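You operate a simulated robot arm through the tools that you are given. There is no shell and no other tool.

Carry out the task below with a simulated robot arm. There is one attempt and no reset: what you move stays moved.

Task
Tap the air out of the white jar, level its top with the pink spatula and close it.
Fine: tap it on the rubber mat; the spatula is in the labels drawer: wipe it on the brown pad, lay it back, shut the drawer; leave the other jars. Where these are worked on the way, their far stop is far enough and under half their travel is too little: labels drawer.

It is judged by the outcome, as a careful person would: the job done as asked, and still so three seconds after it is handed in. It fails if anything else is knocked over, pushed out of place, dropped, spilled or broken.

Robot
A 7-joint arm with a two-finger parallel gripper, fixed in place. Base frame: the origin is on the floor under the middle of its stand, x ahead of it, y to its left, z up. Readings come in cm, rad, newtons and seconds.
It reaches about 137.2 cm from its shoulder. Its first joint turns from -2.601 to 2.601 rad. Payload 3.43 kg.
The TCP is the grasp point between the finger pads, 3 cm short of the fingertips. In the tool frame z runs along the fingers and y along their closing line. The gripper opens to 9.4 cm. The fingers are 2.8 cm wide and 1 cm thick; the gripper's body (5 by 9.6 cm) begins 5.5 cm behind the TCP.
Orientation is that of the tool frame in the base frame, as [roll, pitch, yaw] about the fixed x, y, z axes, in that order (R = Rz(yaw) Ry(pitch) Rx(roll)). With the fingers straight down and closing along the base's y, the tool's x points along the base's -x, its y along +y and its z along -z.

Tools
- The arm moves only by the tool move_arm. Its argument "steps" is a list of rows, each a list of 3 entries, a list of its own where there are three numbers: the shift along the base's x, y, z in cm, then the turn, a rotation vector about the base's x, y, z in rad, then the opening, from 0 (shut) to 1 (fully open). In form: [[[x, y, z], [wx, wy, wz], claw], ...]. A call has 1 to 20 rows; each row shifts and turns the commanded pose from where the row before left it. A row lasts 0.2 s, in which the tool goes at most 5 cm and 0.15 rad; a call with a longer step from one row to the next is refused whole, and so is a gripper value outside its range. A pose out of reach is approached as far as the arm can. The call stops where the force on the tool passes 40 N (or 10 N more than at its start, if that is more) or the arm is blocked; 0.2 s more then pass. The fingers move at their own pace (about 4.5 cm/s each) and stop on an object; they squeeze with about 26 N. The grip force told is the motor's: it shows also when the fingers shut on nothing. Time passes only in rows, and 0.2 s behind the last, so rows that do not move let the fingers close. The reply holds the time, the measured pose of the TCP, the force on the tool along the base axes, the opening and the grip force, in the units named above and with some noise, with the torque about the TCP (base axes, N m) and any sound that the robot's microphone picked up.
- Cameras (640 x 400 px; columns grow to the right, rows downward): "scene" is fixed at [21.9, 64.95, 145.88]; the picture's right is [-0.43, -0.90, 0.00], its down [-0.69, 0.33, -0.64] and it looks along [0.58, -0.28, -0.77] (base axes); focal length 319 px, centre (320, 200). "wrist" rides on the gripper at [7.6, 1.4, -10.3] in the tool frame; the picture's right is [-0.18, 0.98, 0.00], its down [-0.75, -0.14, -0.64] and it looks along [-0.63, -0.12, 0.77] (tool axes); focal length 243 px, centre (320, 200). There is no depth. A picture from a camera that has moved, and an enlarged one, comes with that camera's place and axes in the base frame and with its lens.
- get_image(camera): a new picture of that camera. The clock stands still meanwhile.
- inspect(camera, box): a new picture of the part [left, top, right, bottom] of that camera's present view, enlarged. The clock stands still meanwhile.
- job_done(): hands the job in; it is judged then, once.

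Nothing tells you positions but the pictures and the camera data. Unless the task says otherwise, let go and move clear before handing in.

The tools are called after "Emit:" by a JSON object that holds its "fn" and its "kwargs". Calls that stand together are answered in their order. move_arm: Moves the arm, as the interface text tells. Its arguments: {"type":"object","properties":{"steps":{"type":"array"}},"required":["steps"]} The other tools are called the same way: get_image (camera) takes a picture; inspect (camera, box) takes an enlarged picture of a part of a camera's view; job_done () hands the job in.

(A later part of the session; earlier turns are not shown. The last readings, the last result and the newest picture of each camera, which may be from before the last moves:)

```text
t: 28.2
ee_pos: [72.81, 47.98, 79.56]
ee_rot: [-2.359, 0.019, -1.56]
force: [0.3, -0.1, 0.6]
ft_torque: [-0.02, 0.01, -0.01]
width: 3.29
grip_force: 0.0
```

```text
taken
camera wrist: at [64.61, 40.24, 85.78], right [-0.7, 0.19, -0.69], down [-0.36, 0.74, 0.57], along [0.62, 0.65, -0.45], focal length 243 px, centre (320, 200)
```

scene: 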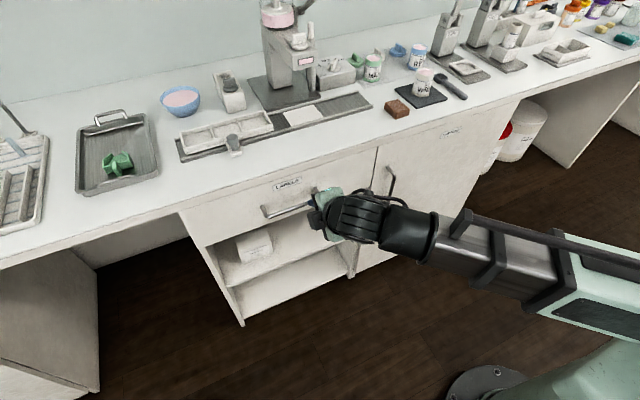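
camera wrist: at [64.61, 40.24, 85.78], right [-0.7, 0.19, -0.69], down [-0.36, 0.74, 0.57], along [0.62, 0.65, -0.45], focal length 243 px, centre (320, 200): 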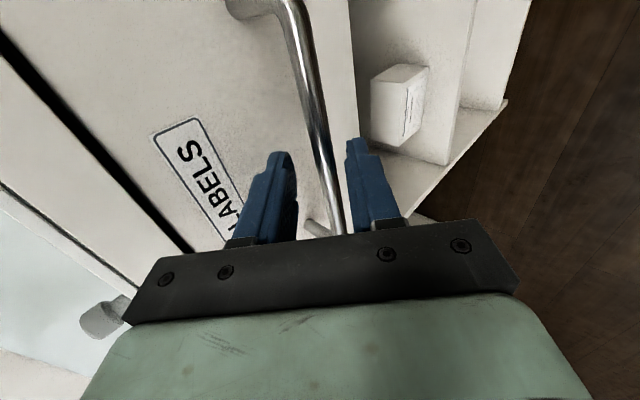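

The bar passes between the fingers. I'll close on it and start pulling the drawer open.

Emit:
{"fn": "move_arm", "kwargs": {"steps": [[[0, 0, 0], [0, 0, 0], 0], [[0, 0, 0], [0, 0, 0], 0], [[0, 0, 0], [0, 0, 0], 0]]}}

Emit:
{"fn": "move_arm", "kwargs": {"steps": [[[-0.5, 0, 0], [0, 0, 0], 0], [[-1, 0, 0], [0, 0, 0], 0], [[-1.5, 0, 0], [0, 0, 0], 0], [[-2, 0, 0], [0, 0, 0], 0]]}}

```text
t: 29.0
ee_pos: [72.67, 48.0, 79.48]
ee_rot: [-2.364, 0.018, -1.56]
force: [-21.1, -0.4, -24.6]
ft_torque: [0.37, 0.74, 0.27]
width: 1.18
grip_force: 44.5
```

```text
t: 30.0
ee_pos: [68.27, 48.04, 79.49]
ee_rot: [-2.365, 0.02, -1.561]
force: [0.8, 2.5, -12.8]
ft_torque: [0.1, 0.17, 0.18]
width: 1.15
grip_force: 45.0
stopped in row 4: the force on the tool passed its limit at 43 N (the readings are from after the stop); the commanded pose is now the measured one
```

The drawer has moved about 4.4 cm. I'll keep pulling more slowly.

Emit:
{"fn": "move_arm", "kwargs": {"steps": [[[-0.5, 0, 0], [0, 0, 0], 0], [[-1, 0, 0], [0, 0, 0], 0], [[-1, 0, 0], [0, 0, 0], 0], [[-1, 0, 0], [0, 0, 0], 0], [[-1, 0, 0], [0, 0, 0], 0], [[-1, 0, 0], [0, 0, 0], 0]]}}

Emit:
{"fn": "get_image", "kwargs": {"camera": "scene"}}

```text
t: 31.4
ee_pos: [62.76, 48.04, 79.33]
ee_rot: [-2.361, 0.019, -1.558]
force: [-0.2, 5.6, -12.9]
ft_torque: [0.08, 0.26, -0.06]
width: 1.18
grip_force: 44.6
```

```text
taken
```

scene: 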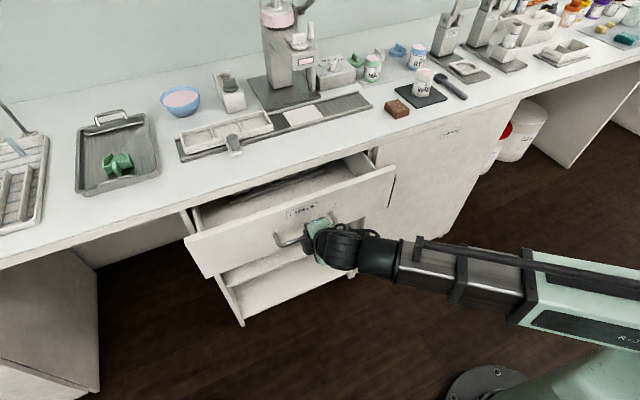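

The drawer is sliding open nicely, now about 10 cm. I'll continue toward its far stop.

Emit:
{"fn": "move_arm", "kwargs": {"steps": [[[-0.5, 0, -0.05], [0, 0, 0], 0], [[-1.2, 0, 0], [0, 0, 0], 0], [[-1.2, 0, 0], [0, 0, 0], 0], [[-1.2, 0, 0], [0, 0, 0], 0], [[-1.2, 0, 0], [0, 0, 0], 0], [[-1.2, 0, 0], [0, 0, 0], 0], [[-1.2, 0, 0], [0, 0, 0], 0], [[-1.2, 0, 0], [0, 0, 0], 0], [[-1.2, 0, 0], [0, 0, 0], 0]]}}

Emit:
{"fn": "get_image", "kwargs": {"camera": "scene"}}

```text
t: 33.4
ee_pos: [52.63, 47.88, 79.45]
ee_rot: [-2.362, 0.02, -1.56]
force: [-0.5, 11.6, -20.8]
ft_torque: [-0.21, 0.41, -0.27]
width: 1.15
grip_force: 44.8
```

```text
taken
```

scene: 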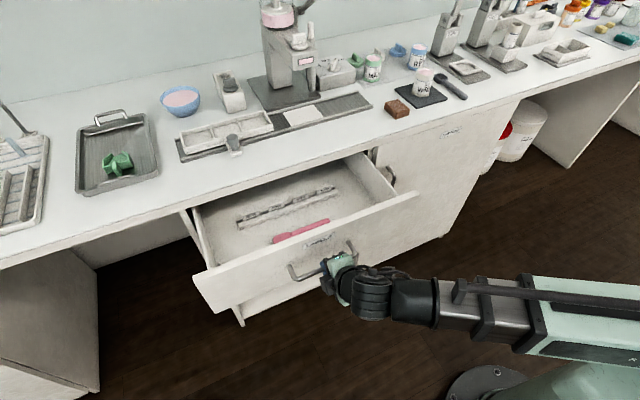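

The pink spatula is visible inside the drawer near the front. The drawer is 20 cm out, so I'll pull on toward the far stop.

Emit:
{"fn": "move_arm", "kwargs": {"steps": [[[-0.5, 0.1, -0.12], [0, 0, 0], 0], [[-1.2, 0, 0], [0, 0, 0], 0], [[-1.2, 0, 0], [0, 0, 0], 0], [[-1.2, 0, 0], [0, 0, 0], 0], [[-1.2, 0, 0], [0, 0, 0], 0], [[-1.2, 0, 0], [0, 0, 0], 0], [[-1.2, 0, 0], [0, 0, 0], 0], [[-1.2, 0, 0], [0, 0, 0], 0], [[-1.2, 0, 0], [0, 0, 0], 0]]}}

Emit:
{"fn": "get_image", "kwargs": {"camera": "scene"}}

```text
t: 35.4
ee_pos: [42.63, 47.95, 79.35]
ee_rot: [-2.359, 0.019, -1.561]
force: [0.6, 3.9, 27.0]
ft_torque: [-0.4, -0.45, -0.38]
width: 1.15
grip_force: 45.3
```

```text
taken
```

scene: 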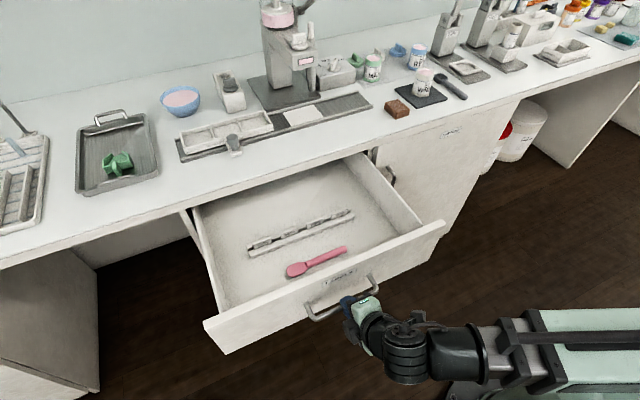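

The drawer is now 30 cm out with the spatula fully exposed. I'll relieve the vertical load and see whether the far stop is close.

Emit:
{"fn": "move_arm", "kwargs": {"steps": [[[0, 0, 0.15], [0, 0, 0], 0], [[-0.8, 0, 0], [0, 0, 0], 0], [[-0.8, 0, 0], [0, 0, 0], 0], [[-0.8, 0, 0], [0, 0, 0], 0], [[0, 0, 0], [0, 0, 0], 0]]}}

Emit:
{"fn": "get_image", "kwargs": {"camera": "scene"}}

```text
t: 36.6
ee_pos: [39.95, 47.96, 79.24]
ee_rot: [-2.365, 0.017, -1.562]
force: [-0.3, -7.1, -19.9]
ft_torque: [0.43, 0.36, 0.47]
width: 1.19
grip_force: 45.4
```

```text
taken
```

scene: 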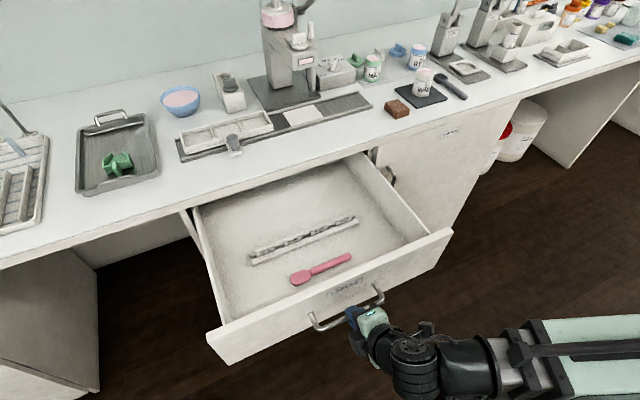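

The drawer is about 33 cm out, well past half its travel. I'll release the handle and back off along the finger direction.

Emit:
{"fn": "move_arm", "kwargs": {"steps": [[[0, 0, 0], [0, 0, 0], 0.35], [[0, 0, 0], [0, 0, 0], 0.35], [[0, 0, 0], [0, 0, 0], 0.35], [[-1, 0, 1], [0, 0, 0], 0.35], [[-1, 0, 1], [0, 0, 0], 0.35], [[-1, 0, 1.5], [0, 0, 0], 0.35], [[-0.5, 0, 2], [0, 0, 0], 0.35], [[0, 0, 3], [0, 0, 0], 0.35], [[0, 0, 3], [0, 0, 0], 0.35]]}}

Emit:
{"fn": "get_image", "kwargs": {"camera": "wrist"}}

Emit:
{"fn": "inspect", "kwargs": {"camera": "scene", "box": [190, 190, 460, 370]}}

```text
t: 38.6
ee_pos: [36.55, 48.03, 91.0]
ee_rot: [-2.36, 0.018, -1.56]
force: [-0.9, -0.1, 0.1]
ft_torque: [0.02, -0.03, -0.01]
width: 3.31
grip_force: 0.1
```

```text
taken
camera wrist: at [28.43, 40.26, 97.24], right [-0.7, 0.19, -0.69], down [-0.36, 0.74, 0.57], along [0.62, 0.65, -0.45], focal length 243 px, centre (320, 200)
```

wrist: 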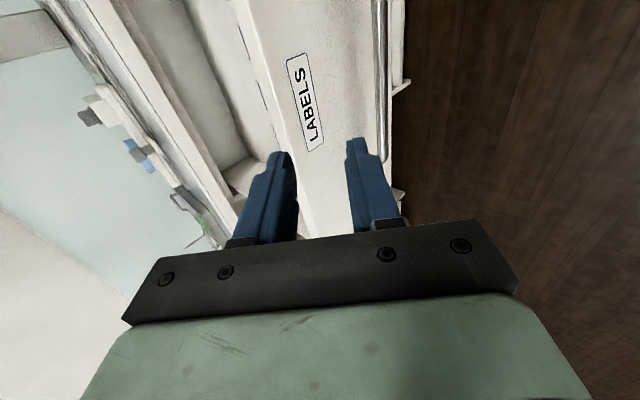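

```text
2.22 times, centred on (325, 280) of scene
camera zoom: at [21.9, 64.95, 145.88], right [-0.43, -0.9, 0.0], down [-0.69, 0.33, -0.64], along [0.58, -0.28, -0.77], focal length 708 px, centre (309, 22)
```

zoom: 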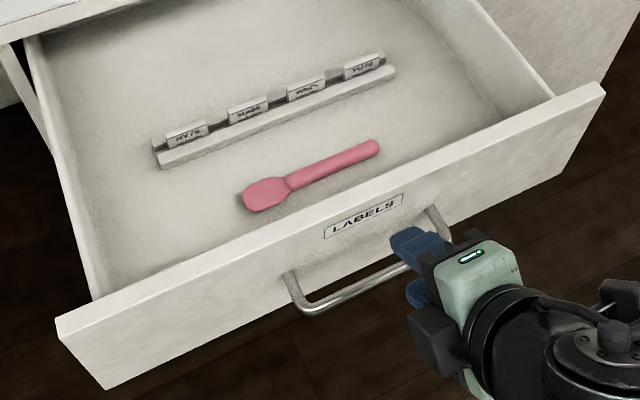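

The handle is released and the drawer stays open. The spatula lies along y at about x = 56.5, with its blade at y ≈ 53 and handle end at y ≈ 39.5. I'll bring the gripper above it with fingers straight down, closing along x.

Emit:
{"fn": "move_arm", "kwargs": {"steps": [[[2, -0.5, 1], [0, 0.1, 0], 0.45], [[3, -0.8, 1], [0, 0.1371, 0], 0.45], [[3.2, -0.8, 0.8], [0, 0.1371, 0], 0.45], [[3.2, -0.8, 0.4], [0, 0.1371, 0], 0.45], [[3.2, -0.8, 0.4], [0, 0.1371, 0], 0.45], [[3.2, -0.8, 0.4], [0, 0.1371, 0], 0.45], [[2.1, -0.5, 0], [0, 0, 0], 0.45], [[0, 0, 0], [0, 0, 0], 0.45]]}}

Emit:
{"fn": "get_image", "kwargs": {"camera": "wrist"}}

Emit:
{"fn": "get_image", "kwargs": {"camera": "scene"}}

```text
t: 40.4
ee_pos: [56.56, 42.84, 95.04]
ee_rot: [3.134, 0.019, -1.577]
force: [0.0, -0.7, 0.1]
ft_torque: [0.02, -0.01, 0.04]
width: 4.23
grip_force: 0.0
```

```text
taken
camera wrist: at [55.1, 35.17, 105.18], right [-0.98, 0.19, 0.01], down [0.15, 0.74, 0.66], along [0.12, 0.65, -0.75], focal length 243 px, centre (320, 200)
```

wrist: 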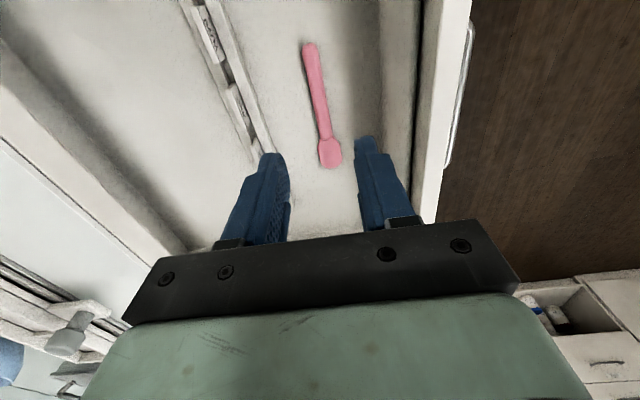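

```text
taken
```

scene: 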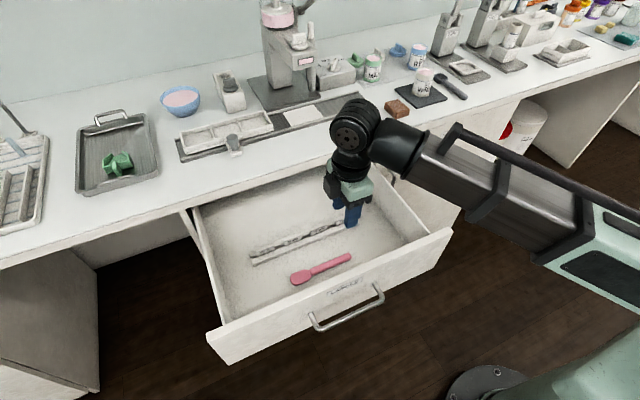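

Emit:
{"fn": "inspect", "kwargs": {"camera": "wrist", "box": [200, 10, 440, 190]}}

Emit:
{"fn": "inspect", "kwargs": {"camera": "scene", "box": [270, 230, 390, 310]}}

```text
2.22 times, centred on (320, 100) of wrist
camera zoom: at [55.1, 35.17, 105.18], right [-0.98, 0.19, 0.01], down [0.15, 0.74, 0.66], along [0.12, 0.65, -0.75], focal length 539 px, centre (320, 422)
```

zoom: 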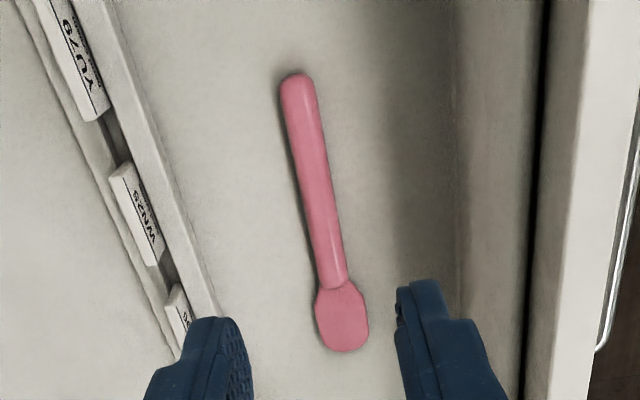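

```text
5.00 times, centred on (330, 270) of scene
camera zoom: at [21.9, 64.95, 145.88], right [-0.43, -0.9, 0.0], down [-0.69, 0.33, -0.64], along [0.58, -0.28, -0.77], focal length 1594 px, centre (270, -150)
```

zoom: 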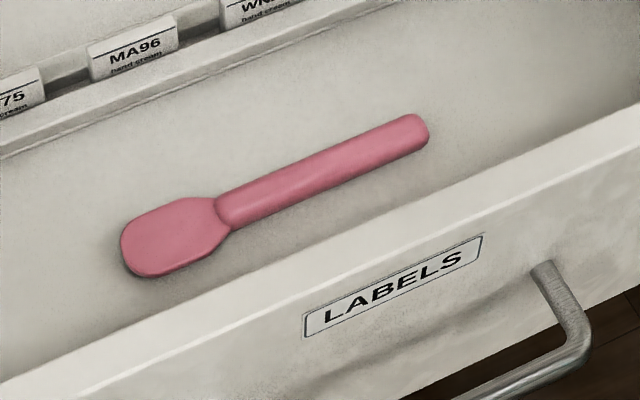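

The spatula handle runs from about (56.8, 39.8) to (57.0, 51.8), and the blade tip is at (57.2, 56.4), about z 72. I'll descend over the handle at y ≈ 46.

Emit:
{"fn": "move_arm", "kwargs": {"steps": [[[0.2, 1.6, -1], [0, 0, 0], 0.45], [[0.2, 1.55, -2], [0, 0, 0], 0.45], [[0, 0, -3], [0, 0, 0], 0.45], [[0, 0, -3], [0, 0, 0], 0.45], [[0, 0, -3], [0, 0, 0], 0.45], [[0, 0, -3], [0, 0, 0], 0.45], [[0, 0, -2], [0, 0, 0], 0.45], [[0, 0, 0], [0, 0, 0], 0.45]]}}

Emit:
{"fn": "get_image", "kwargs": {"camera": "wrist"}}

Emit:
{"fn": "inspect", "kwargs": {"camera": "scene", "box": [270, 210, 390, 290]}}

```text
t: 42.2
ee_pos: [56.88, 46.19, 77.93]
ee_rot: [3.137, 0.022, -1.577]
force: [0.5, 1.0, 0.3]
ft_torque: [-0.01, 0.02, -0.02]
width: 4.24
grip_force: 0.0
```

```text
taken
camera wrist: at [55.45, 38.49, 88.14], right [-0.98, 0.19, 0.01], down [0.15, 0.74, 0.66], along [0.12, 0.65, -0.75], focal length 243 px, centre (320, 200)
```

wrist: 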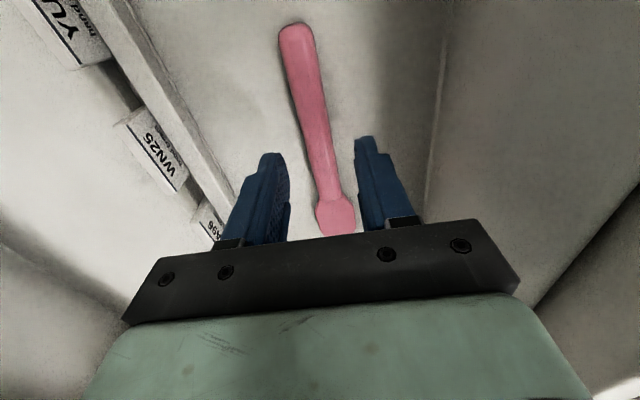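

```text
5.00 times, centred on (330, 250) of scene
camera zoom: at [21.9, 64.95, 145.88], right [-0.43, -0.9, 0.0], down [-0.69, 0.33, -0.64], along [0.58, -0.28, -0.77], focal length 1594 px, centre (270, -50)
```

zoom: 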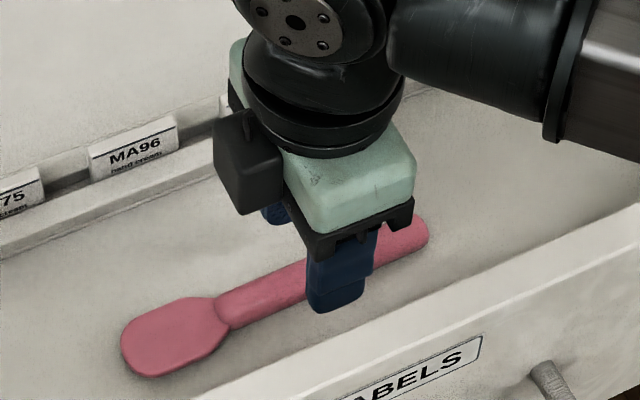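

The handle is centred between the fingers. I'll lower until the tips nearly touch the drawer floor.

Emit:
{"fn": "move_arm", "kwargs": {"steps": [[[0, 0, -1.5], [0, 0, 0], 0.45], [[0, 0, -1], [0, 0, 0], 0.45], [[0, 0, -0.5], [0, 0, 0], 0.45], [[0, 0, 0], [0, 0, 0], 0.45]]}}

Emit:
{"fn": "inspect", "kwargs": {"camera": "wrist", "box": [220, 60, 420, 240]}}

Emit:
{"fn": "inspect", "kwargs": {"camera": "scene", "box": [290, 230, 380, 290]}}

```text
t: 43.2
ee_pos: [56.88, 46.27, 74.96]
ee_rot: [3.136, 0.02, -1.576]
force: [0.6, 1.3, 11.6]
ft_torque: [-0.17, -0.26, 0.01]
width: 4.21
grip_force: 0.0
```

```text
2.22 times, centred on (320, 150) of wrist
camera zoom: at [55.42, 38.42, 85.22], right [-0.98, 0.19, 0.01], down [0.15, 0.74, 0.66], along [0.12, 0.65, -0.75], focal length 539 px, centre (320, 311)
```

zoom: 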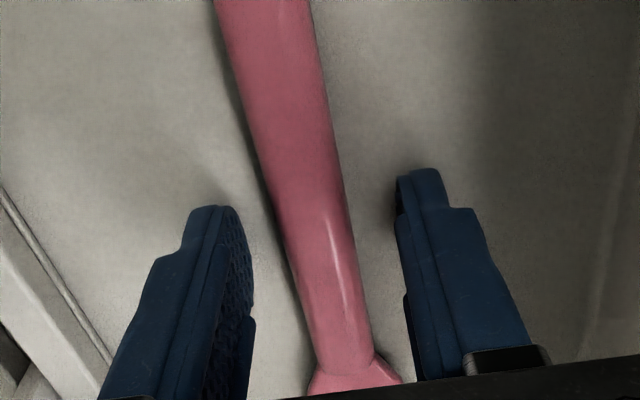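

```text
6.67 times, centred on (335, 260) of scene
camera zoom: at [21.9, 64.95, 145.88], right [-0.43, -0.9, 0.0], down [-0.69, 0.33, -0.64], along [0.58, -0.28, -0.77], focal length 2125 px, centre (220, -200)
```

zoom: 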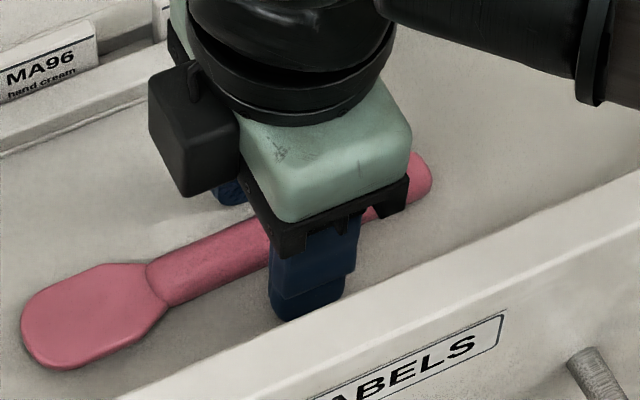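

The fingertips just touch the drawer floor (z ≈ 72). I'll raise slightly and close on the handle.

Emit:
{"fn": "move_arm", "kwargs": {"steps": [[[0, 0, 0.25], [0, 0, 0], 0.45], [[0, 0, 0], [0, 0, 0], 0.3], [[0, 0, 0], [0, 0, 0], 0.15], [[0, 0, 0], [0, 0, 0], 0], [[0, 0, 0], [0, 0, 0], 0], [[0, 0, 0], [0, 0, 0], 0]]}}

Emit:
{"fn": "get_image", "kwargs": {"camera": "wrist"}}

```text
t: 44.6
ee_pos: [56.91, 46.05, 75.13]
ee_rot: [3.135, 0.022, -1.576]
force: [-0.8, 0.0, -0.1]
ft_torque: [0.05, 0.02, -0.03]
width: 1.79
grip_force: 26.3
```

```text
taken
camera wrist: at [55.45, 38.4, 85.42], right [-0.98, 0.19, 0.01], down [0.15, 0.74, 0.66], along [0.12, 0.65, -0.75], focal length 243 px, centre (320, 200)
```

wrist: 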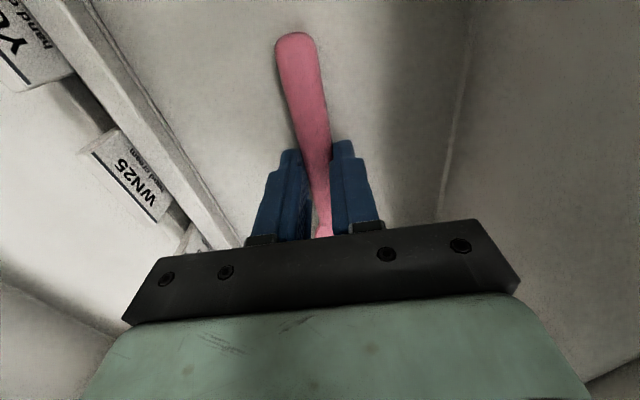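

The spatula handle is held (1.8 cm grip), with the spatula's bottom about 3.1 cm below the TCP. I'll lift it out of the drawer.

Emit:
{"fn": "move_arm", "kwargs": {"steps": [[[0, 0, 1], [0, 0, 0], 0], [[0, 0, 2], [0, 0, 0], 0], [[0, 0, 3], [0, 0, 0], 0], [[0, 0, 3], [0, 0, 0], 0], [[0, 0, 3], [0, 0, 0], 0], [[0, 0, 3], [0, 0, 0], 0], [[0, 0, 3], [0, 0, 0], 0], [[0, 0, 3], [0, 0, 0], 0], [[0, 0, 2], [0, 0, 0], 0]]}}

Emit:
{"fn": "get_image", "kwargs": {"camera": "scene"}}

Emit:
{"fn": "get_image", "kwargs": {"camera": "wrist"}}

```text
t: 46.6
ee_pos: [56.74, 46.21, 98.43]
ee_rot: [3.135, 0.023, -1.577]
force: [-0.2, -0.8, -0.3]
ft_torque: [0.0, 0.01, -0.01]
width: 1.79
grip_force: 26.5
```

```text
taken
```

scene: 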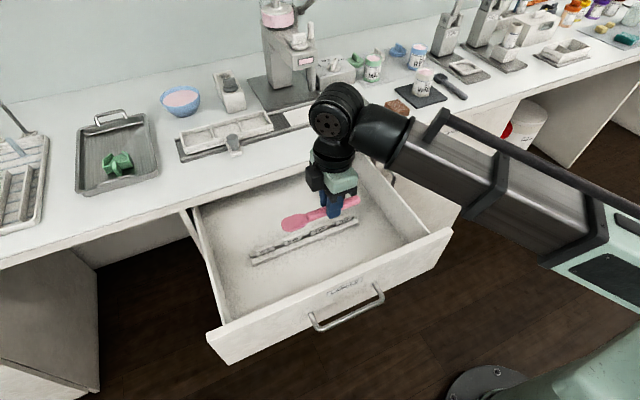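

```text
taken
camera wrist: at [55.4, 38.49, 108.57], right [-0.98, 0.19, 0.01], down [0.15, 0.74, 0.66], along [0.12, 0.65, -0.75], focal length 243 px, centre (320, 200)
```

wrist: 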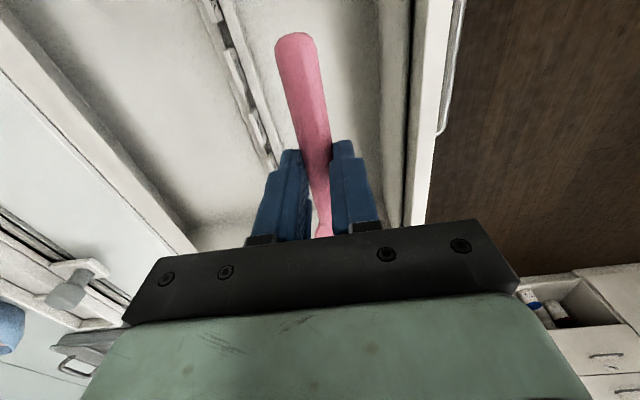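

The spatula is out of the drawer and held level. I'll rotate it to point forward (+x) and carry it toward the mat, staying high.

Emit:
{"fn": "move_arm", "kwargs": {"steps": [[[1.36, -3.73, 0.45], [0, 0, -0.1428], 0], [[1.36, -3.73, 0.45], [0, 0, -0.1428], 0], [[1.36, -3.73, 0.45], [0, 0, -0.1428], 0], [[1.36, -3.73, 0.45], [0, 0, -0.1428], 0], [[1.36, -3.73, 0.45], [0, 0, -0.1428], 0], [[1.36, -3.73, 0.45], [0, 0, -0.1428], 0], [[1.36, -3.73, 0.45], [0, 0, -0.1428], 0], [[1.36, -3.73, 0.45], [0, 0, -0.1428], 0], [[1.36, -3.73, 0.45], [0, 0, -0.1428], 0], [[1.36, -3.73, 0.45], [0, 0, -0.1428], 0], [[1.36, -3.73, 0.45], [0, 0, -0.1428], 0], [[0, 0, 0], [0, 0, 0], 0]]}}

Emit:
{"fn": "get_image", "kwargs": {"camera": "scene"}}

Emit:
{"fn": "get_image", "kwargs": {"camera": "wrist"}}

Emit:
{"fn": "inspect", "kwargs": {"camera": "scene", "box": [370, 50, 470, 120]}}

```text
t: 49.2
ee_pos: [71.77, 5.15, 103.18]
ee_rot: [3.135, 0.021, 3.134]
force: [0.0, 0.1, 0.0]
ft_torque: [-0.02, 0.05, -0.02]
width: 1.77
grip_force: 26.0
```

```text
taken
```

scene: 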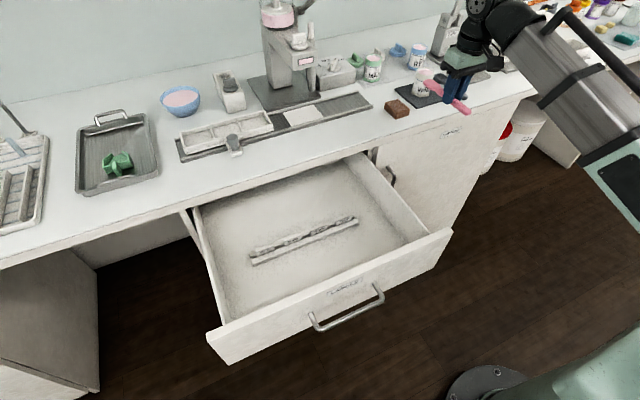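

```text
taken
camera wrist: at [63.93, 6.58, 113.41], right [0.19, 0.98, 0.01], down [0.74, -0.15, 0.66], along [0.65, -0.12, -0.75], focal length 243 px, centre (320, 200)
```

wrist: 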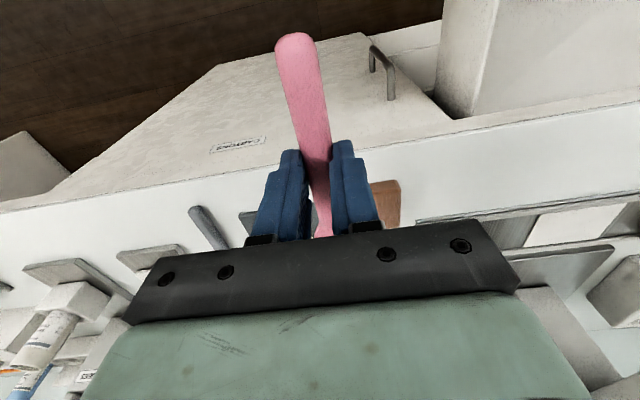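

```text
5.71 times, centred on (420, 85) of scene
camera zoom: at [21.9, 64.95, 145.88], right [-0.43, -0.9, 0.0], down [-0.69, 0.33, -0.64], along [0.58, -0.28, -0.77], focal length 1822 px, centre (-251, 857)
```

zoom: 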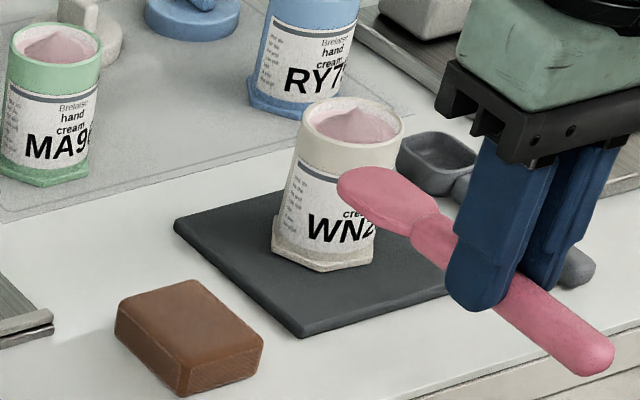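

The spatula points forward, level, and the jar is still upright on the mat. I'll bring the blade beside the jar's rim (on the +y side), still above it, and check heights.

Emit:
{"fn": "move_arm", "kwargs": {"steps": [[[3, 0, 0.3], [0, 0, 0], 0], [[3, 0, 0.3], [0, 0, 0], 0], [[3, -0.2, 0], [0, 0, 0], 0], [[1.2, -0.2, 0], [0, 0, 0], 0], [[0, 0, 0], [0, 0, 0], 0]]}}

Emit:
{"fn": "inspect", "kwargs": {"camera": "scene", "box": [370, 50, 470, 120]}}

Emit:
{"fn": "get_image", "kwargs": {"camera": "wrist"}}

```text
t: 50.4
ee_pos: [82.02, 4.77, 103.57]
ee_rot: [3.134, 0.02, 3.136]
force: [-0.3, -0.6, -0.7]
ft_torque: [0.01, 0.0, 0.02]
width: 1.79
grip_force: 26.0
```

```text
5.71 times, centred on (420, 85) of scene
camera zoom: at [21.9, 64.95, 145.88], right [-0.43, -0.9, 0.0], down [-0.69, 0.33, -0.64], along [0.58, -0.28, -0.77], focal length 1822 px, centre (-251, 857)
```

zoom: 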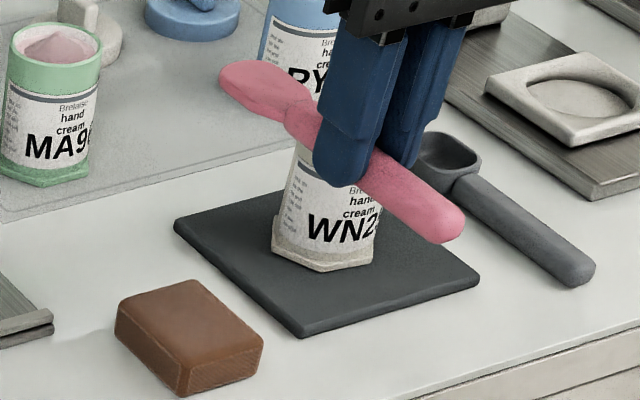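

```text
taken
camera wrist: at [74.16, 6.23, 113.89], right [0.19, 0.98, 0.01], down [0.74, -0.15, 0.66], along [0.65, -0.12, -0.75], focal length 243 px, centre (320, 200)
```

wrist: 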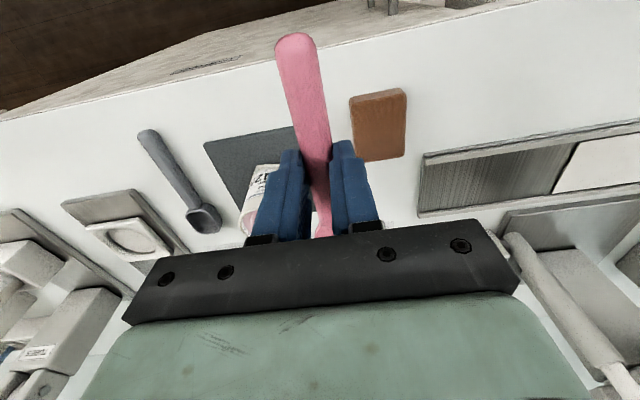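

The blade is beside the jar and above its rim. I'll move it over the +y edge of the rim and lower gently to feel the rim height.

Emit:
{"fn": "move_arm", "kwargs": {"steps": [[[0, -1.7, 0], [0, 0, 0], 0], [[0, -1.6, 0], [0, 0, 0], 0], [[0, 0, -0.8], [0, 0, 0], 0], [[0, 0, -0.6], [0, 0, 0], 0], [[0, 0, -0.4], [0, 0, 0], 0], [[0, 0, 0], [0, 0, 0], 0]]}}

Emit:
{"fn": "inspect", "kwargs": {"camera": "scene", "box": [390, 50, 460, 100]}}

```text
t: 51.8
ee_pos: [82.11, 1.34, 101.81]
ee_rot: [3.135, 0.021, 3.136]
force: [-0.6, 0.3, -0.5]
ft_torque: [-0.01, 0.0, -0.02]
width: 1.78
grip_force: 25.9
```

```text
8.00 times, centred on (425, 75) of scene
camera zoom: at [21.9, 64.95, 145.88], right [-0.43, -0.9, 0.0], down [-0.69, 0.33, -0.64], along [0.58, -0.28, -0.77], focal length 2550 px, centre (-520, 1200)
```

zoom: 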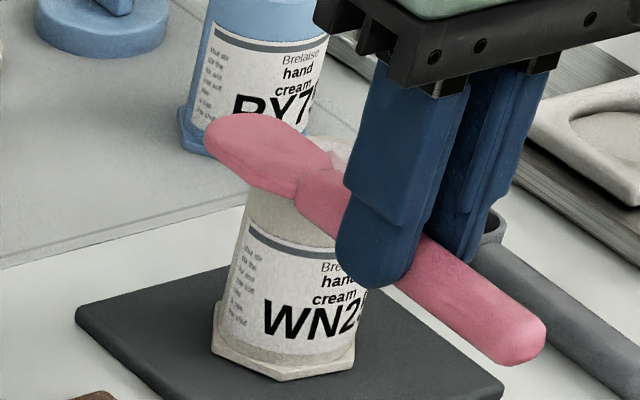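

The projected spatula matches the picture. I'll shift slightly forward to centre the blade over the mouth, then lower in small steps to feel the rim.

Emit:
{"fn": "move_arm", "kwargs": {"steps": [[[0.3, 0, 0], [0, 0, 0], 0], [[0, 0, -0.2], [0, 0, 0], 0], [[0, 0, -0.2], [0, 0, 0], 0], [[0, 0, -0.15], [0, 0, 0], 0], [[0, 0, 0], [0, 0, 0], 0]]}}

Emit:
{"fn": "inspect", "kwargs": {"camera": "scene", "box": [390, 50, 460, 100]}}

```text
t: 53.0
ee_pos: [82.39, 1.43, 101.29]
ee_rot: [3.134, 0.02, 3.137]
force: [-0.3, 1.0, 0.3]
ft_torque: [0.02, -0.01, 0.0]
width: 1.77
grip_force: 26.5
```

```text
8.00 times, centred on (425, 75) of scene
camera zoom: at [21.9, 64.95, 145.88], right [-0.43, -0.9, 0.0], down [-0.69, 0.33, -0.64], along [0.58, -0.28, -0.77], focal length 2550 px, centre (-520, 1200)
```

zoom: 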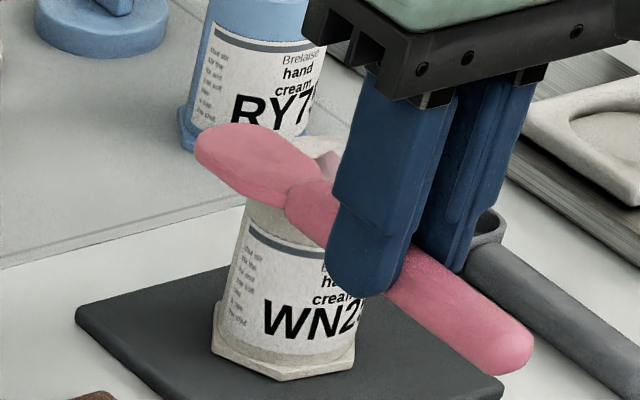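

Emit:
{"fn": "move_arm", "kwargs": {"steps": [[[0, 0, -0.1], [0, 0, 0], 0], [[0, 0, -0.1], [0, 0, 0], 0], [[0, 0, 0], [0, 0, 0], 0]]}}

Emit:
{"fn": "move_arm", "kwargs": {"steps": [[[0, 0, -0.1], [0, 0, 0], 0], [[0, 0, 0], [0, 0, 0], 0]]}}

Emit:
{"fn": "move_arm", "kwargs": {"steps": [[[0, 0, -0.1], [0, 0, 0], 0], [[0, 0, 0], [0, 0, 0], 0]]}}

```text
t: 53.8
ee_pos: [82.38, 1.4, 101.28]
ee_rot: [3.135, 0.021, 3.137]
force: [0.3, -0.2, -0.6]
ft_torque: [0.0, -0.02, -0.01]
width: 1.78
grip_force: 25.6
```

```text
t: 54.4
ee_pos: [82.38, 1.39, 101.1]
ee_rot: [3.135, 0.022, 3.137]
force: [0.0, 0.1, -0.5]
ft_torque: [0.02, -0.03, 0.01]
width: 1.8
grip_force: 26.1
```

```text
t: 55.0
ee_pos: [82.43, 1.48, 101.12]
ee_rot: [3.133, 0.021, 3.137]
force: [-0.8, 0.2, 0.2]
ft_torque: [-0.02, 0.02, 0.01]
width: 1.79
grip_force: 26.3
```

Emit:
{"fn": "move_arm", "kwargs": {"steps": [[[0, 0, -0.1], [0, 0, 0], 0], [[0, 0, 0], [0, 0, 0], 0]]}}

Emit:
{"fn": "move_arm", "kwargs": {"steps": [[[0, 0, -0.1], [0, 0, 0], 0], [[0, 0, 0], [0, 0, 0], 0]]}}

Emit:
{"fn": "inspect", "kwargs": {"camera": "scene", "box": [390, 50, 460, 100]}}

```text
t: 55.6
ee_pos: [82.45, 1.38, 100.88]
ee_rot: [3.135, 0.022, 3.136]
force: [0.8, 1.2, -0.5]
ft_torque: [0.0, 0.02, 0.02]
width: 1.79
grip_force: 25.8
```

```text
t: 56.2
ee_pos: [82.36, 1.4, 100.71]
ee_rot: [3.134, 0.021, 3.136]
force: [0.2, 0.1, -0.7]
ft_torque: [0.01, 0.02, 0.01]
width: 1.79
grip_force: 25.8
```

```text
8.00 times, centred on (425, 75) of scene
camera zoom: at [21.9, 64.95, 145.88], right [-0.43, -0.9, 0.0], down [-0.69, 0.33, -0.64], along [0.58, -0.28, -0.77], focal length 2550 px, centre (-520, 1200)
```

zoom: 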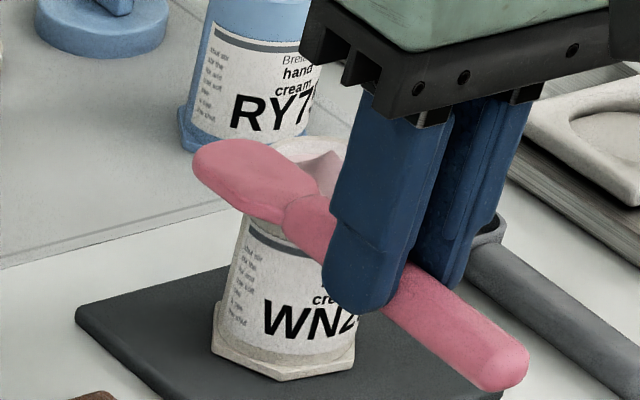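

There's no contact yet at 100.7, so the blade's underside may sit a little higher than I assumed. I'll continue lowering in small steps.

Emit:
{"fn": "move_arm", "kwargs": {"steps": [[[0, 0, -0.1], [0, 0, 0], 0], [[0, 0, 0], [0, 0, 0], 0]]}}

Emit:
{"fn": "move_arm", "kwargs": {"steps": [[[0, 0, -0.1], [0, 0, 0], 0], [[0, 0, 0], [0, 0, 0], 0]]}}

Emit:
{"fn": "move_arm", "kwargs": {"steps": [[[0, 0, -0.1], [0, 0, 0], 0], [[0, 0, 0], [0, 0, 0], 0]]}}

Emit:
{"fn": "inspect", "kwargs": {"camera": "scene", "box": [390, 50, 460, 100]}}

```text
t: 56.8
ee_pos: [82.41, 1.36, 100.86]
ee_rot: [3.134, 0.02, 3.136]
force: [-0.3, -0.4, 0.2]
ft_torque: [-0.02, 0.01, -0.04]
width: 1.78
grip_force: 25.4
```

```text
t: 57.4
ee_pos: [82.49, 1.37, 100.58]
ee_rot: [3.136, 0.021, 3.137]
force: [0.0, -0.3, 0.2]
ft_torque: [-0.01, 0.01, 0.02]
width: 1.77
grip_force: 25.4
```

```text
t: 58.0
ee_pos: [82.35, 1.4, 100.49]
ee_rot: [3.133, 0.021, 3.136]
force: [0.3, -0.3, 1.7]
ft_torque: [-0.05, -0.19, -0.03]
width: 1.76
grip_force: 25.7
```

```text
8.00 times, centred on (425, 75) of scene
camera zoom: at [21.9, 64.95, 145.88], right [-0.43, -0.9, 0.0], down [-0.69, 0.33, -0.64], along [0.58, -0.28, -0.77], focal length 2550 px, centre (-520, 1200)
```

zoom: 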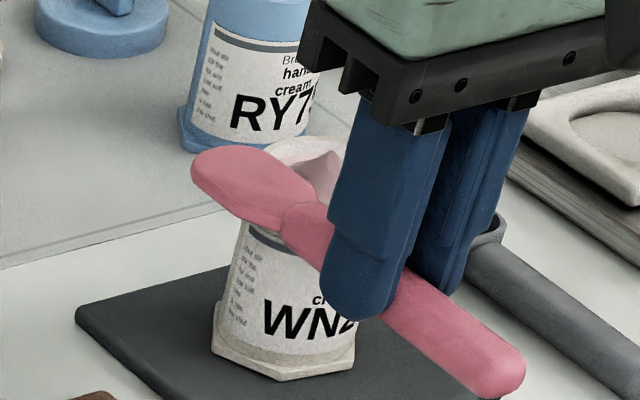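

Light contact: the blade underside rests on the rim at TCP z ≈ 100.5. I'll shift back about 0.8 cm so that only the blade, not the thicker handle, lies over the jar, then start the levelling sweep along −y.

Emit:
{"fn": "move_arm", "kwargs": {"steps": [[[0, 0, 0.2], [0, 0, 0], 0], [[-0.8, 0, 0], [0, 0, 0], 0], [[0, 0, -0.15], [0, 0, 0], 0], [[0, 0, 0], [0, 0, 0], 0]]}}

Emit:
{"fn": "move_arm", "kwargs": {"steps": [[[0, -0.4, 0], [0, 0, 0], 0], [[0, -0.4, 0], [0, 0, 0], 0], [[0, -0.4, 0], [0, 0, 0], 0], [[0, -0.4, 0], [0, 0, 0], 0]]}}

Emit:
{"fn": "inspect", "kwargs": {"camera": "scene", "box": [390, 50, 460, 100]}}

```text
t: 59.0
ee_pos: [81.54, 1.54, 100.69]
ee_rot: [3.135, 0.02, 3.137]
force: [-0.9, 0.3, -0.6]
ft_torque: [0.01, 0.03, 0.0]
width: 1.76
grip_force: 26.5
```

```text
t: 60.0
ee_pos: [81.66, -0.21, 100.56]
ee_rot: [3.134, 0.02, 3.137]
force: [0.1, -0.2, 0.1]
ft_torque: [0.03, -0.03, -0.01]
width: 1.81
grip_force: 25.8
```

```text
8.00 times, centred on (425, 75) of scene
camera zoom: at [21.9, 64.95, 145.88], right [-0.43, -0.9, 0.0], down [-0.69, 0.33, -0.64], along [0.58, -0.28, -0.77], focal length 2550 px, centre (-520, 1200)
```

zoom: 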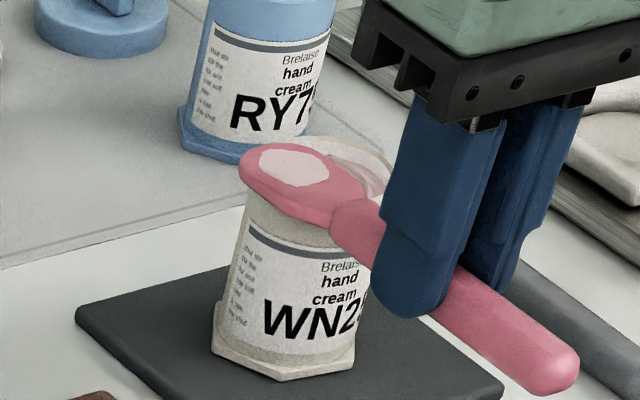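

Cream is now showing on the blade, so it's taking off the excess. I'll continue the sweep across the mouth.

Emit:
{"fn": "move_arm", "kwargs": {"steps": [[[0, -0.4, 0], [0, 0, 0], 0], [[0, -0.4, 0], [0, 0, 0], 0], [[0, -0.4, 0], [0, 0, 0], 0], [[0, -0.4, 0], [0, 0, 0], 0], [[0, -0.4, 0], [0, 0, 0], 0]]}}

Emit:
{"fn": "inspect", "kwargs": {"camera": "scene", "box": [390, 50, 460, 100]}}

Emit:
{"fn": "move_arm", "kwargs": {"steps": [[[0, -0.5, 0], [0, 0, 0], 0], [[0, -0.5, 0], [0, 0, 0], 0], [[0, -0.5, 0], [0, 0, 0], 0], [[0, -0.5, 0], [0, 0, 0], 0], [[0, -0.5, 0], [0, 0, 0], 0]]}}

Emit:
{"fn": "inspect", "kwargs": {"camera": "scene", "box": [390, 50, 460, 100]}}

```text
t: 61.2
ee_pos: [81.59, -2.13, 100.67]
ee_rot: [3.134, 0.021, 3.136]
force: [0.6, -0.7, -0.1]
ft_torque: [0.03, 0.01, -0.03]
width: 1.8
grip_force: 25.4
```

```text
8.00 times, centred on (425, 75) of scene
camera zoom: at [21.9, 64.95, 145.88], right [-0.43, -0.9, 0.0], down [-0.69, 0.33, -0.64], along [0.58, -0.28, -0.77], focal length 2550 px, centre (-520, 1200)
```

zoom: 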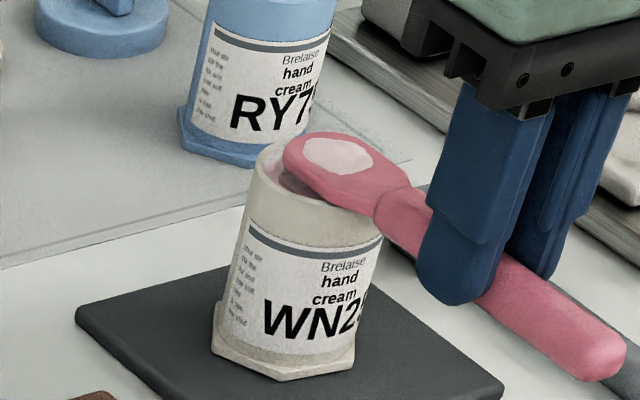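

```text
t: 62.4
ee_pos: [81.59, -4.63, 100.57]
ee_rot: [3.135, 0.021, 3.137]
force: [-1.5, 1.0, 0.5]
ft_torque: [-0.01, 0.02, -0.01]
width: 1.79
grip_force: 25.3
```

```text
8.00 times, centred on (425, 75) of scene
camera zoom: at [21.9, 64.95, 145.88], right [-0.43, -0.9, 0.0], down [-0.69, 0.33, -0.64], along [0.58, -0.28, -0.77], focal length 2550 px, centre (-520, 1200)
```

zoom: 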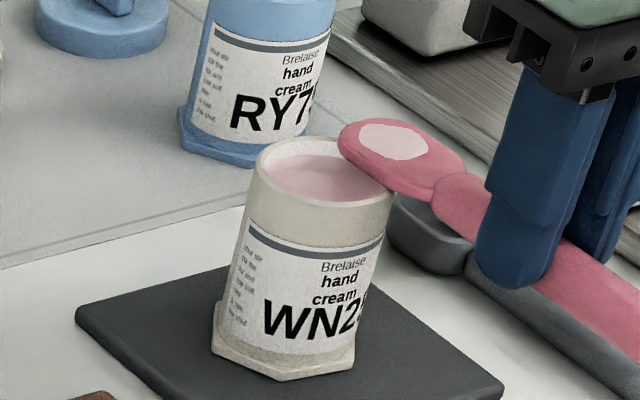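

The cream surface is now flat and level. I'll clear the blade past the rim and lift, then check the jar.

Emit:
{"fn": "move_arm", "kwargs": {"steps": [[[0, -0.8, 0], [0, 0, 0], 0], [[0, -0.8, 0], [0, 0, 0], 0], [[0, -0.8, 0], [0, 0, 0], 0], [[0, -0.8, 0.5], [0, 0, 0], 0], [[0, 0, 2], [0, 0, 0], 0], [[0, 0, 2], [0, 0, 0], 0], [[0, 0, 0], [0, 0, 0], 0]]}}

Emit:
{"fn": "inspect", "kwargs": {"camera": "scene", "box": [380, 40, 470, 105]}}

Emit:
{"fn": "get_image", "kwargs": {"camera": "wrist"}}

```text
t: 64.0
ee_pos: [81.51, -7.97, 105.14]
ee_rot: [3.135, 0.021, 3.137]
force: [1.1, 0.2, -0.8]
ft_torque: [0.0, 0.01, 0.0]
width: 1.78
grip_force: 25.9
```

```text
6.15 times, centred on (425, 72) of scene
camera zoom: at [21.9, 64.95, 145.88], right [-0.43, -0.9, 0.0], down [-0.69, 0.33, -0.64], along [0.58, -0.28, -0.77], focal length 1962 px, centre (-326, 985)
```

zoom: 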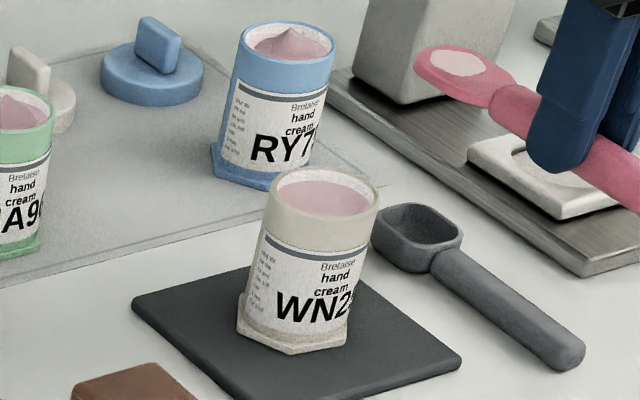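

```text
taken
camera wrist: at [73.7, -6.39, 115.36], right [0.19, 0.98, 0.01], down [0.74, -0.15, 0.66], along [0.65, -0.12, -0.75], focal length 243 px, centre (320, 200)
```

wrist: 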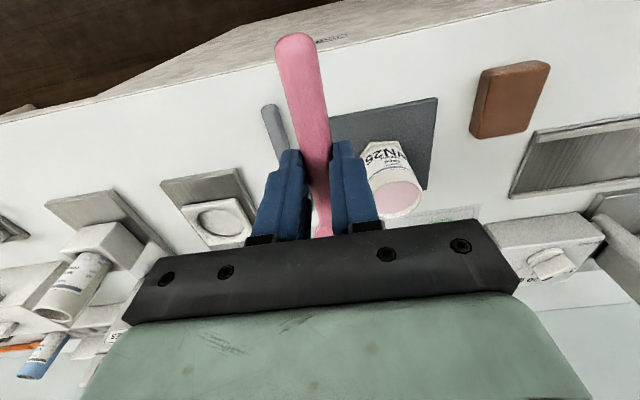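

The jar is levelled, upright and still on the mat, and the blade carries the excess. Next I go to the brown pad, about x 82–88, y 6.5–12.5, to wipe the blade.

Emit:
{"fn": "move_arm", "kwargs": {"steps": [[[-1, 3.5, 0], [0, 0, 0], 0], [[-1, 3.5, 0], [0, 0, 0], 0], [[-1.2, 3.5, 0], [0, 0, 0], 0], [[-1.2, 3.5, 0], [0, 0, 0], 0], [[-1.2, 3.5, -0.5], [0, 0, 0], 0], [[0, 0, -2], [0, 0, 0], 0], [[0, 0, -2], [0, 0, 0], 0], [[0, 0, 0], [0, 0, 0], 0]]}}

Emit:
{"fn": "inspect", "kwargs": {"camera": "scene", "box": [365, 65, 455, 130]}}

Emit:
{"fn": "get_image", "kwargs": {"camera": "wrist"}}

```text
t: 65.8
ee_pos: [75.9, 9.65, 100.61]
ee_rot: [3.133, 0.02, 3.136]
force: [0.5, -0.2, 0.2]
ft_torque: [-0.03, 0.02, 0.0]
width: 1.77
grip_force: 26.2
```

```text
6.15 times, centred on (410, 98) of scene
camera zoom: at [21.9, 64.95, 145.88], right [-0.43, -0.9, 0.0], down [-0.69, 0.33, -0.64], along [0.58, -0.28, -0.77], focal length 1962 px, centre (-234, 831)
```

zoom: 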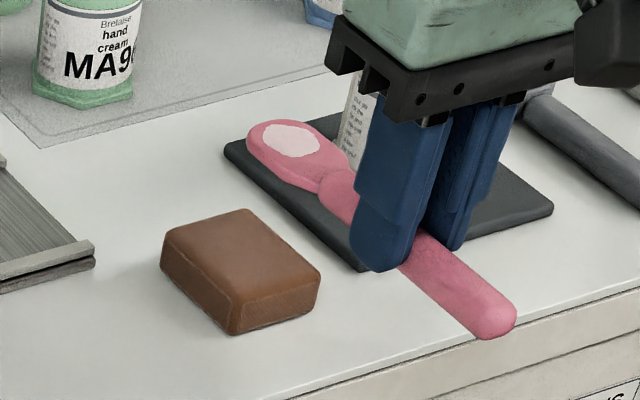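

```text
taken
camera wrist: at [68.13, 11.06, 110.79], right [0.19, 0.98, 0.01], down [0.74, -0.15, 0.66], along [0.65, -0.12, -0.75], focal length 243 px, centre (320, 200)
```

wrist: 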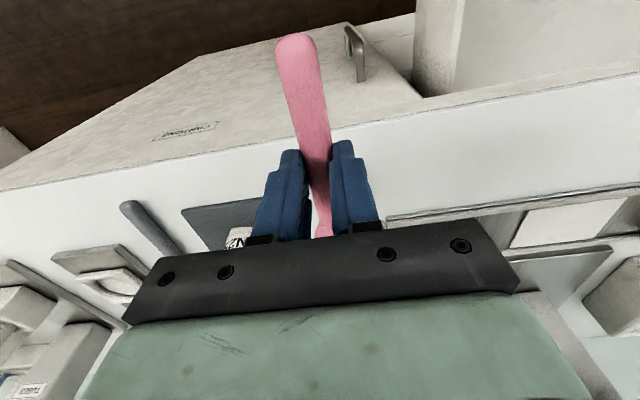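

The pad's top is at about z = 92.2, centred near (85.2, 9.5). I'll lower the blade flat onto it in small steps.

Emit:
{"fn": "move_arm", "kwargs": {"steps": [[[-0.3, 0.8, -1], [0, 0, 0], 0], [[0, 0, -2], [0, 0, 0], 0], [[0, 0, -1.5], [0, 0, 0], 0], [[0, 0, -0.4], [0, 0, 0], 0], [[0, 0, -0.2], [0, 0, 0], 0], [[0, 0, 0], [0, 0, 0], 0]]}}

Emit:
{"fn": "inspect", "kwargs": {"camera": "scene", "box": [365, 65, 455, 130]}}

```text
t: 67.2
ee_pos: [75.64, 10.3, 95.54]
ee_rot: [3.135, 0.02, 3.135]
force: [0.7, -0.1, -0.1]
ft_torque: [0.02, 0.04, -0.01]
width: 1.78
grip_force: 25.8
```

```text
6.15 times, centred on (410, 98) of scene
camera zoom: at [21.9, 64.95, 145.88], right [-0.43, -0.9, 0.0], down [-0.69, 0.33, -0.64], along [0.58, -0.28, -0.77], focal length 1962 px, centre (-234, 831)
```

zoom: 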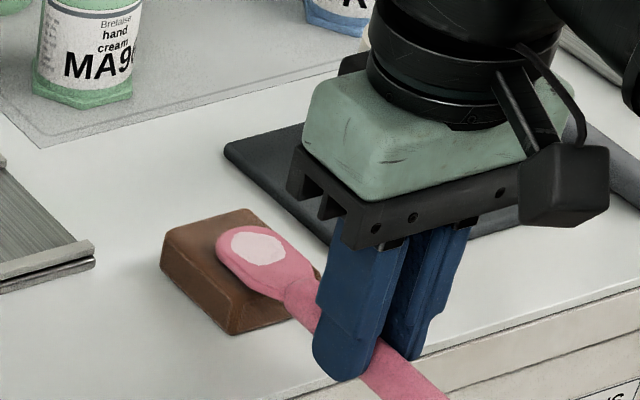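

Emit:
{"fn": "move_arm", "kwargs": {"steps": [[[0, 0, -0.2], [0, 0, 0], 0], [[0, 0, -0.15], [0, 0, 0], 0], [[0, 0, 0], [0, 0, 0], 0]]}}

Emit:
{"fn": "move_arm", "kwargs": {"steps": [[[0, 0, -0.1], [0, 0, 0], 0], [[0, 0, -0.1], [0, 0, 0], 0], [[0, 0, 0], [0, 0, 0], 0]]}}

Emit:
{"fn": "move_arm", "kwargs": {"steps": [[[0, 0, -0.1], [0, 0, 0], 0], [[0, 0, 0], [0, 0, 0], 0]]}}

```text
t: 68.0
ee_pos: [75.62, 10.41, 95.13]
ee_rot: [3.134, 0.021, 3.137]
force: [0.2, 0.1, -0.3]
ft_torque: [0.03, 0.0, 0.0]
width: 1.78
grip_force: 25.6
```

```text
t: 68.8
ee_pos: [75.57, 10.43, 95.01]
ee_rot: [3.135, 0.023, 3.135]
force: [-0.6, -0.4, 10.3]
ft_torque: [-0.08, -0.81, -0.05]
width: 1.78
grip_force: 25.8
```

```text
t: 69.4
ee_pos: [75.68, 10.44, 94.94]
ee_rot: [3.136, 0.021, 3.136]
force: [-0.1, -0.3, 10.3]
ft_torque: [-0.03, -0.71, -0.05]
width: 1.78
grip_force: 25.7
```

The blade is pressed on the pad at about 10 N. I'll ease off a little and wipe along −y.

Emit:
{"fn": "move_arm", "kwargs": {"steps": [[[0, 0, 0.08], [0, 0, 0], 0], [[0, -0.5, 0], [0, 0, 0], 0], [[0, -0.5, 0], [0, 0, 0], 0], [[0, -0.5, 0], [0, 0, 0], 0], [[0, -0.5, 0], [0, 0, 0], 0]]}}

Emit:
{"fn": "inspect", "kwargs": {"camera": "scene", "box": [365, 65, 455, 130]}}

```text
t: 70.6
ee_pos: [75.8, 8.51, 94.95]
ee_rot: [3.135, 0.021, 3.134]
force: [0.6, 0.5, 1.5]
ft_torque: [0.01, -0.02, 0.0]
width: 1.78
grip_force: 25.7
```

```text
6.15 times, centred on (410, 98) of scene
camera zoom: at [21.9, 64.95, 145.88], right [-0.43, -0.9, 0.0], down [-0.69, 0.33, -0.64], along [0.58, -0.28, -0.77], focal length 1962 px, centre (-234, 831)
```

zoom: 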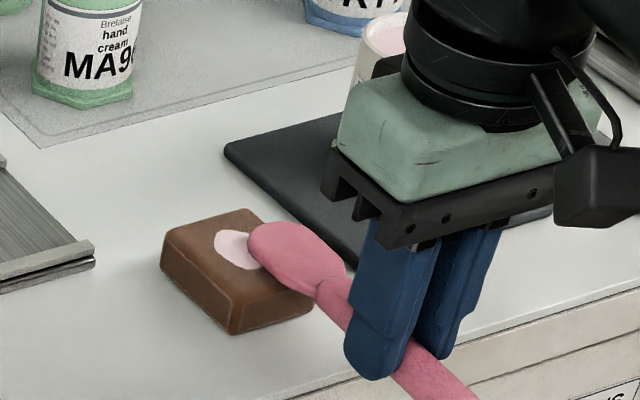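

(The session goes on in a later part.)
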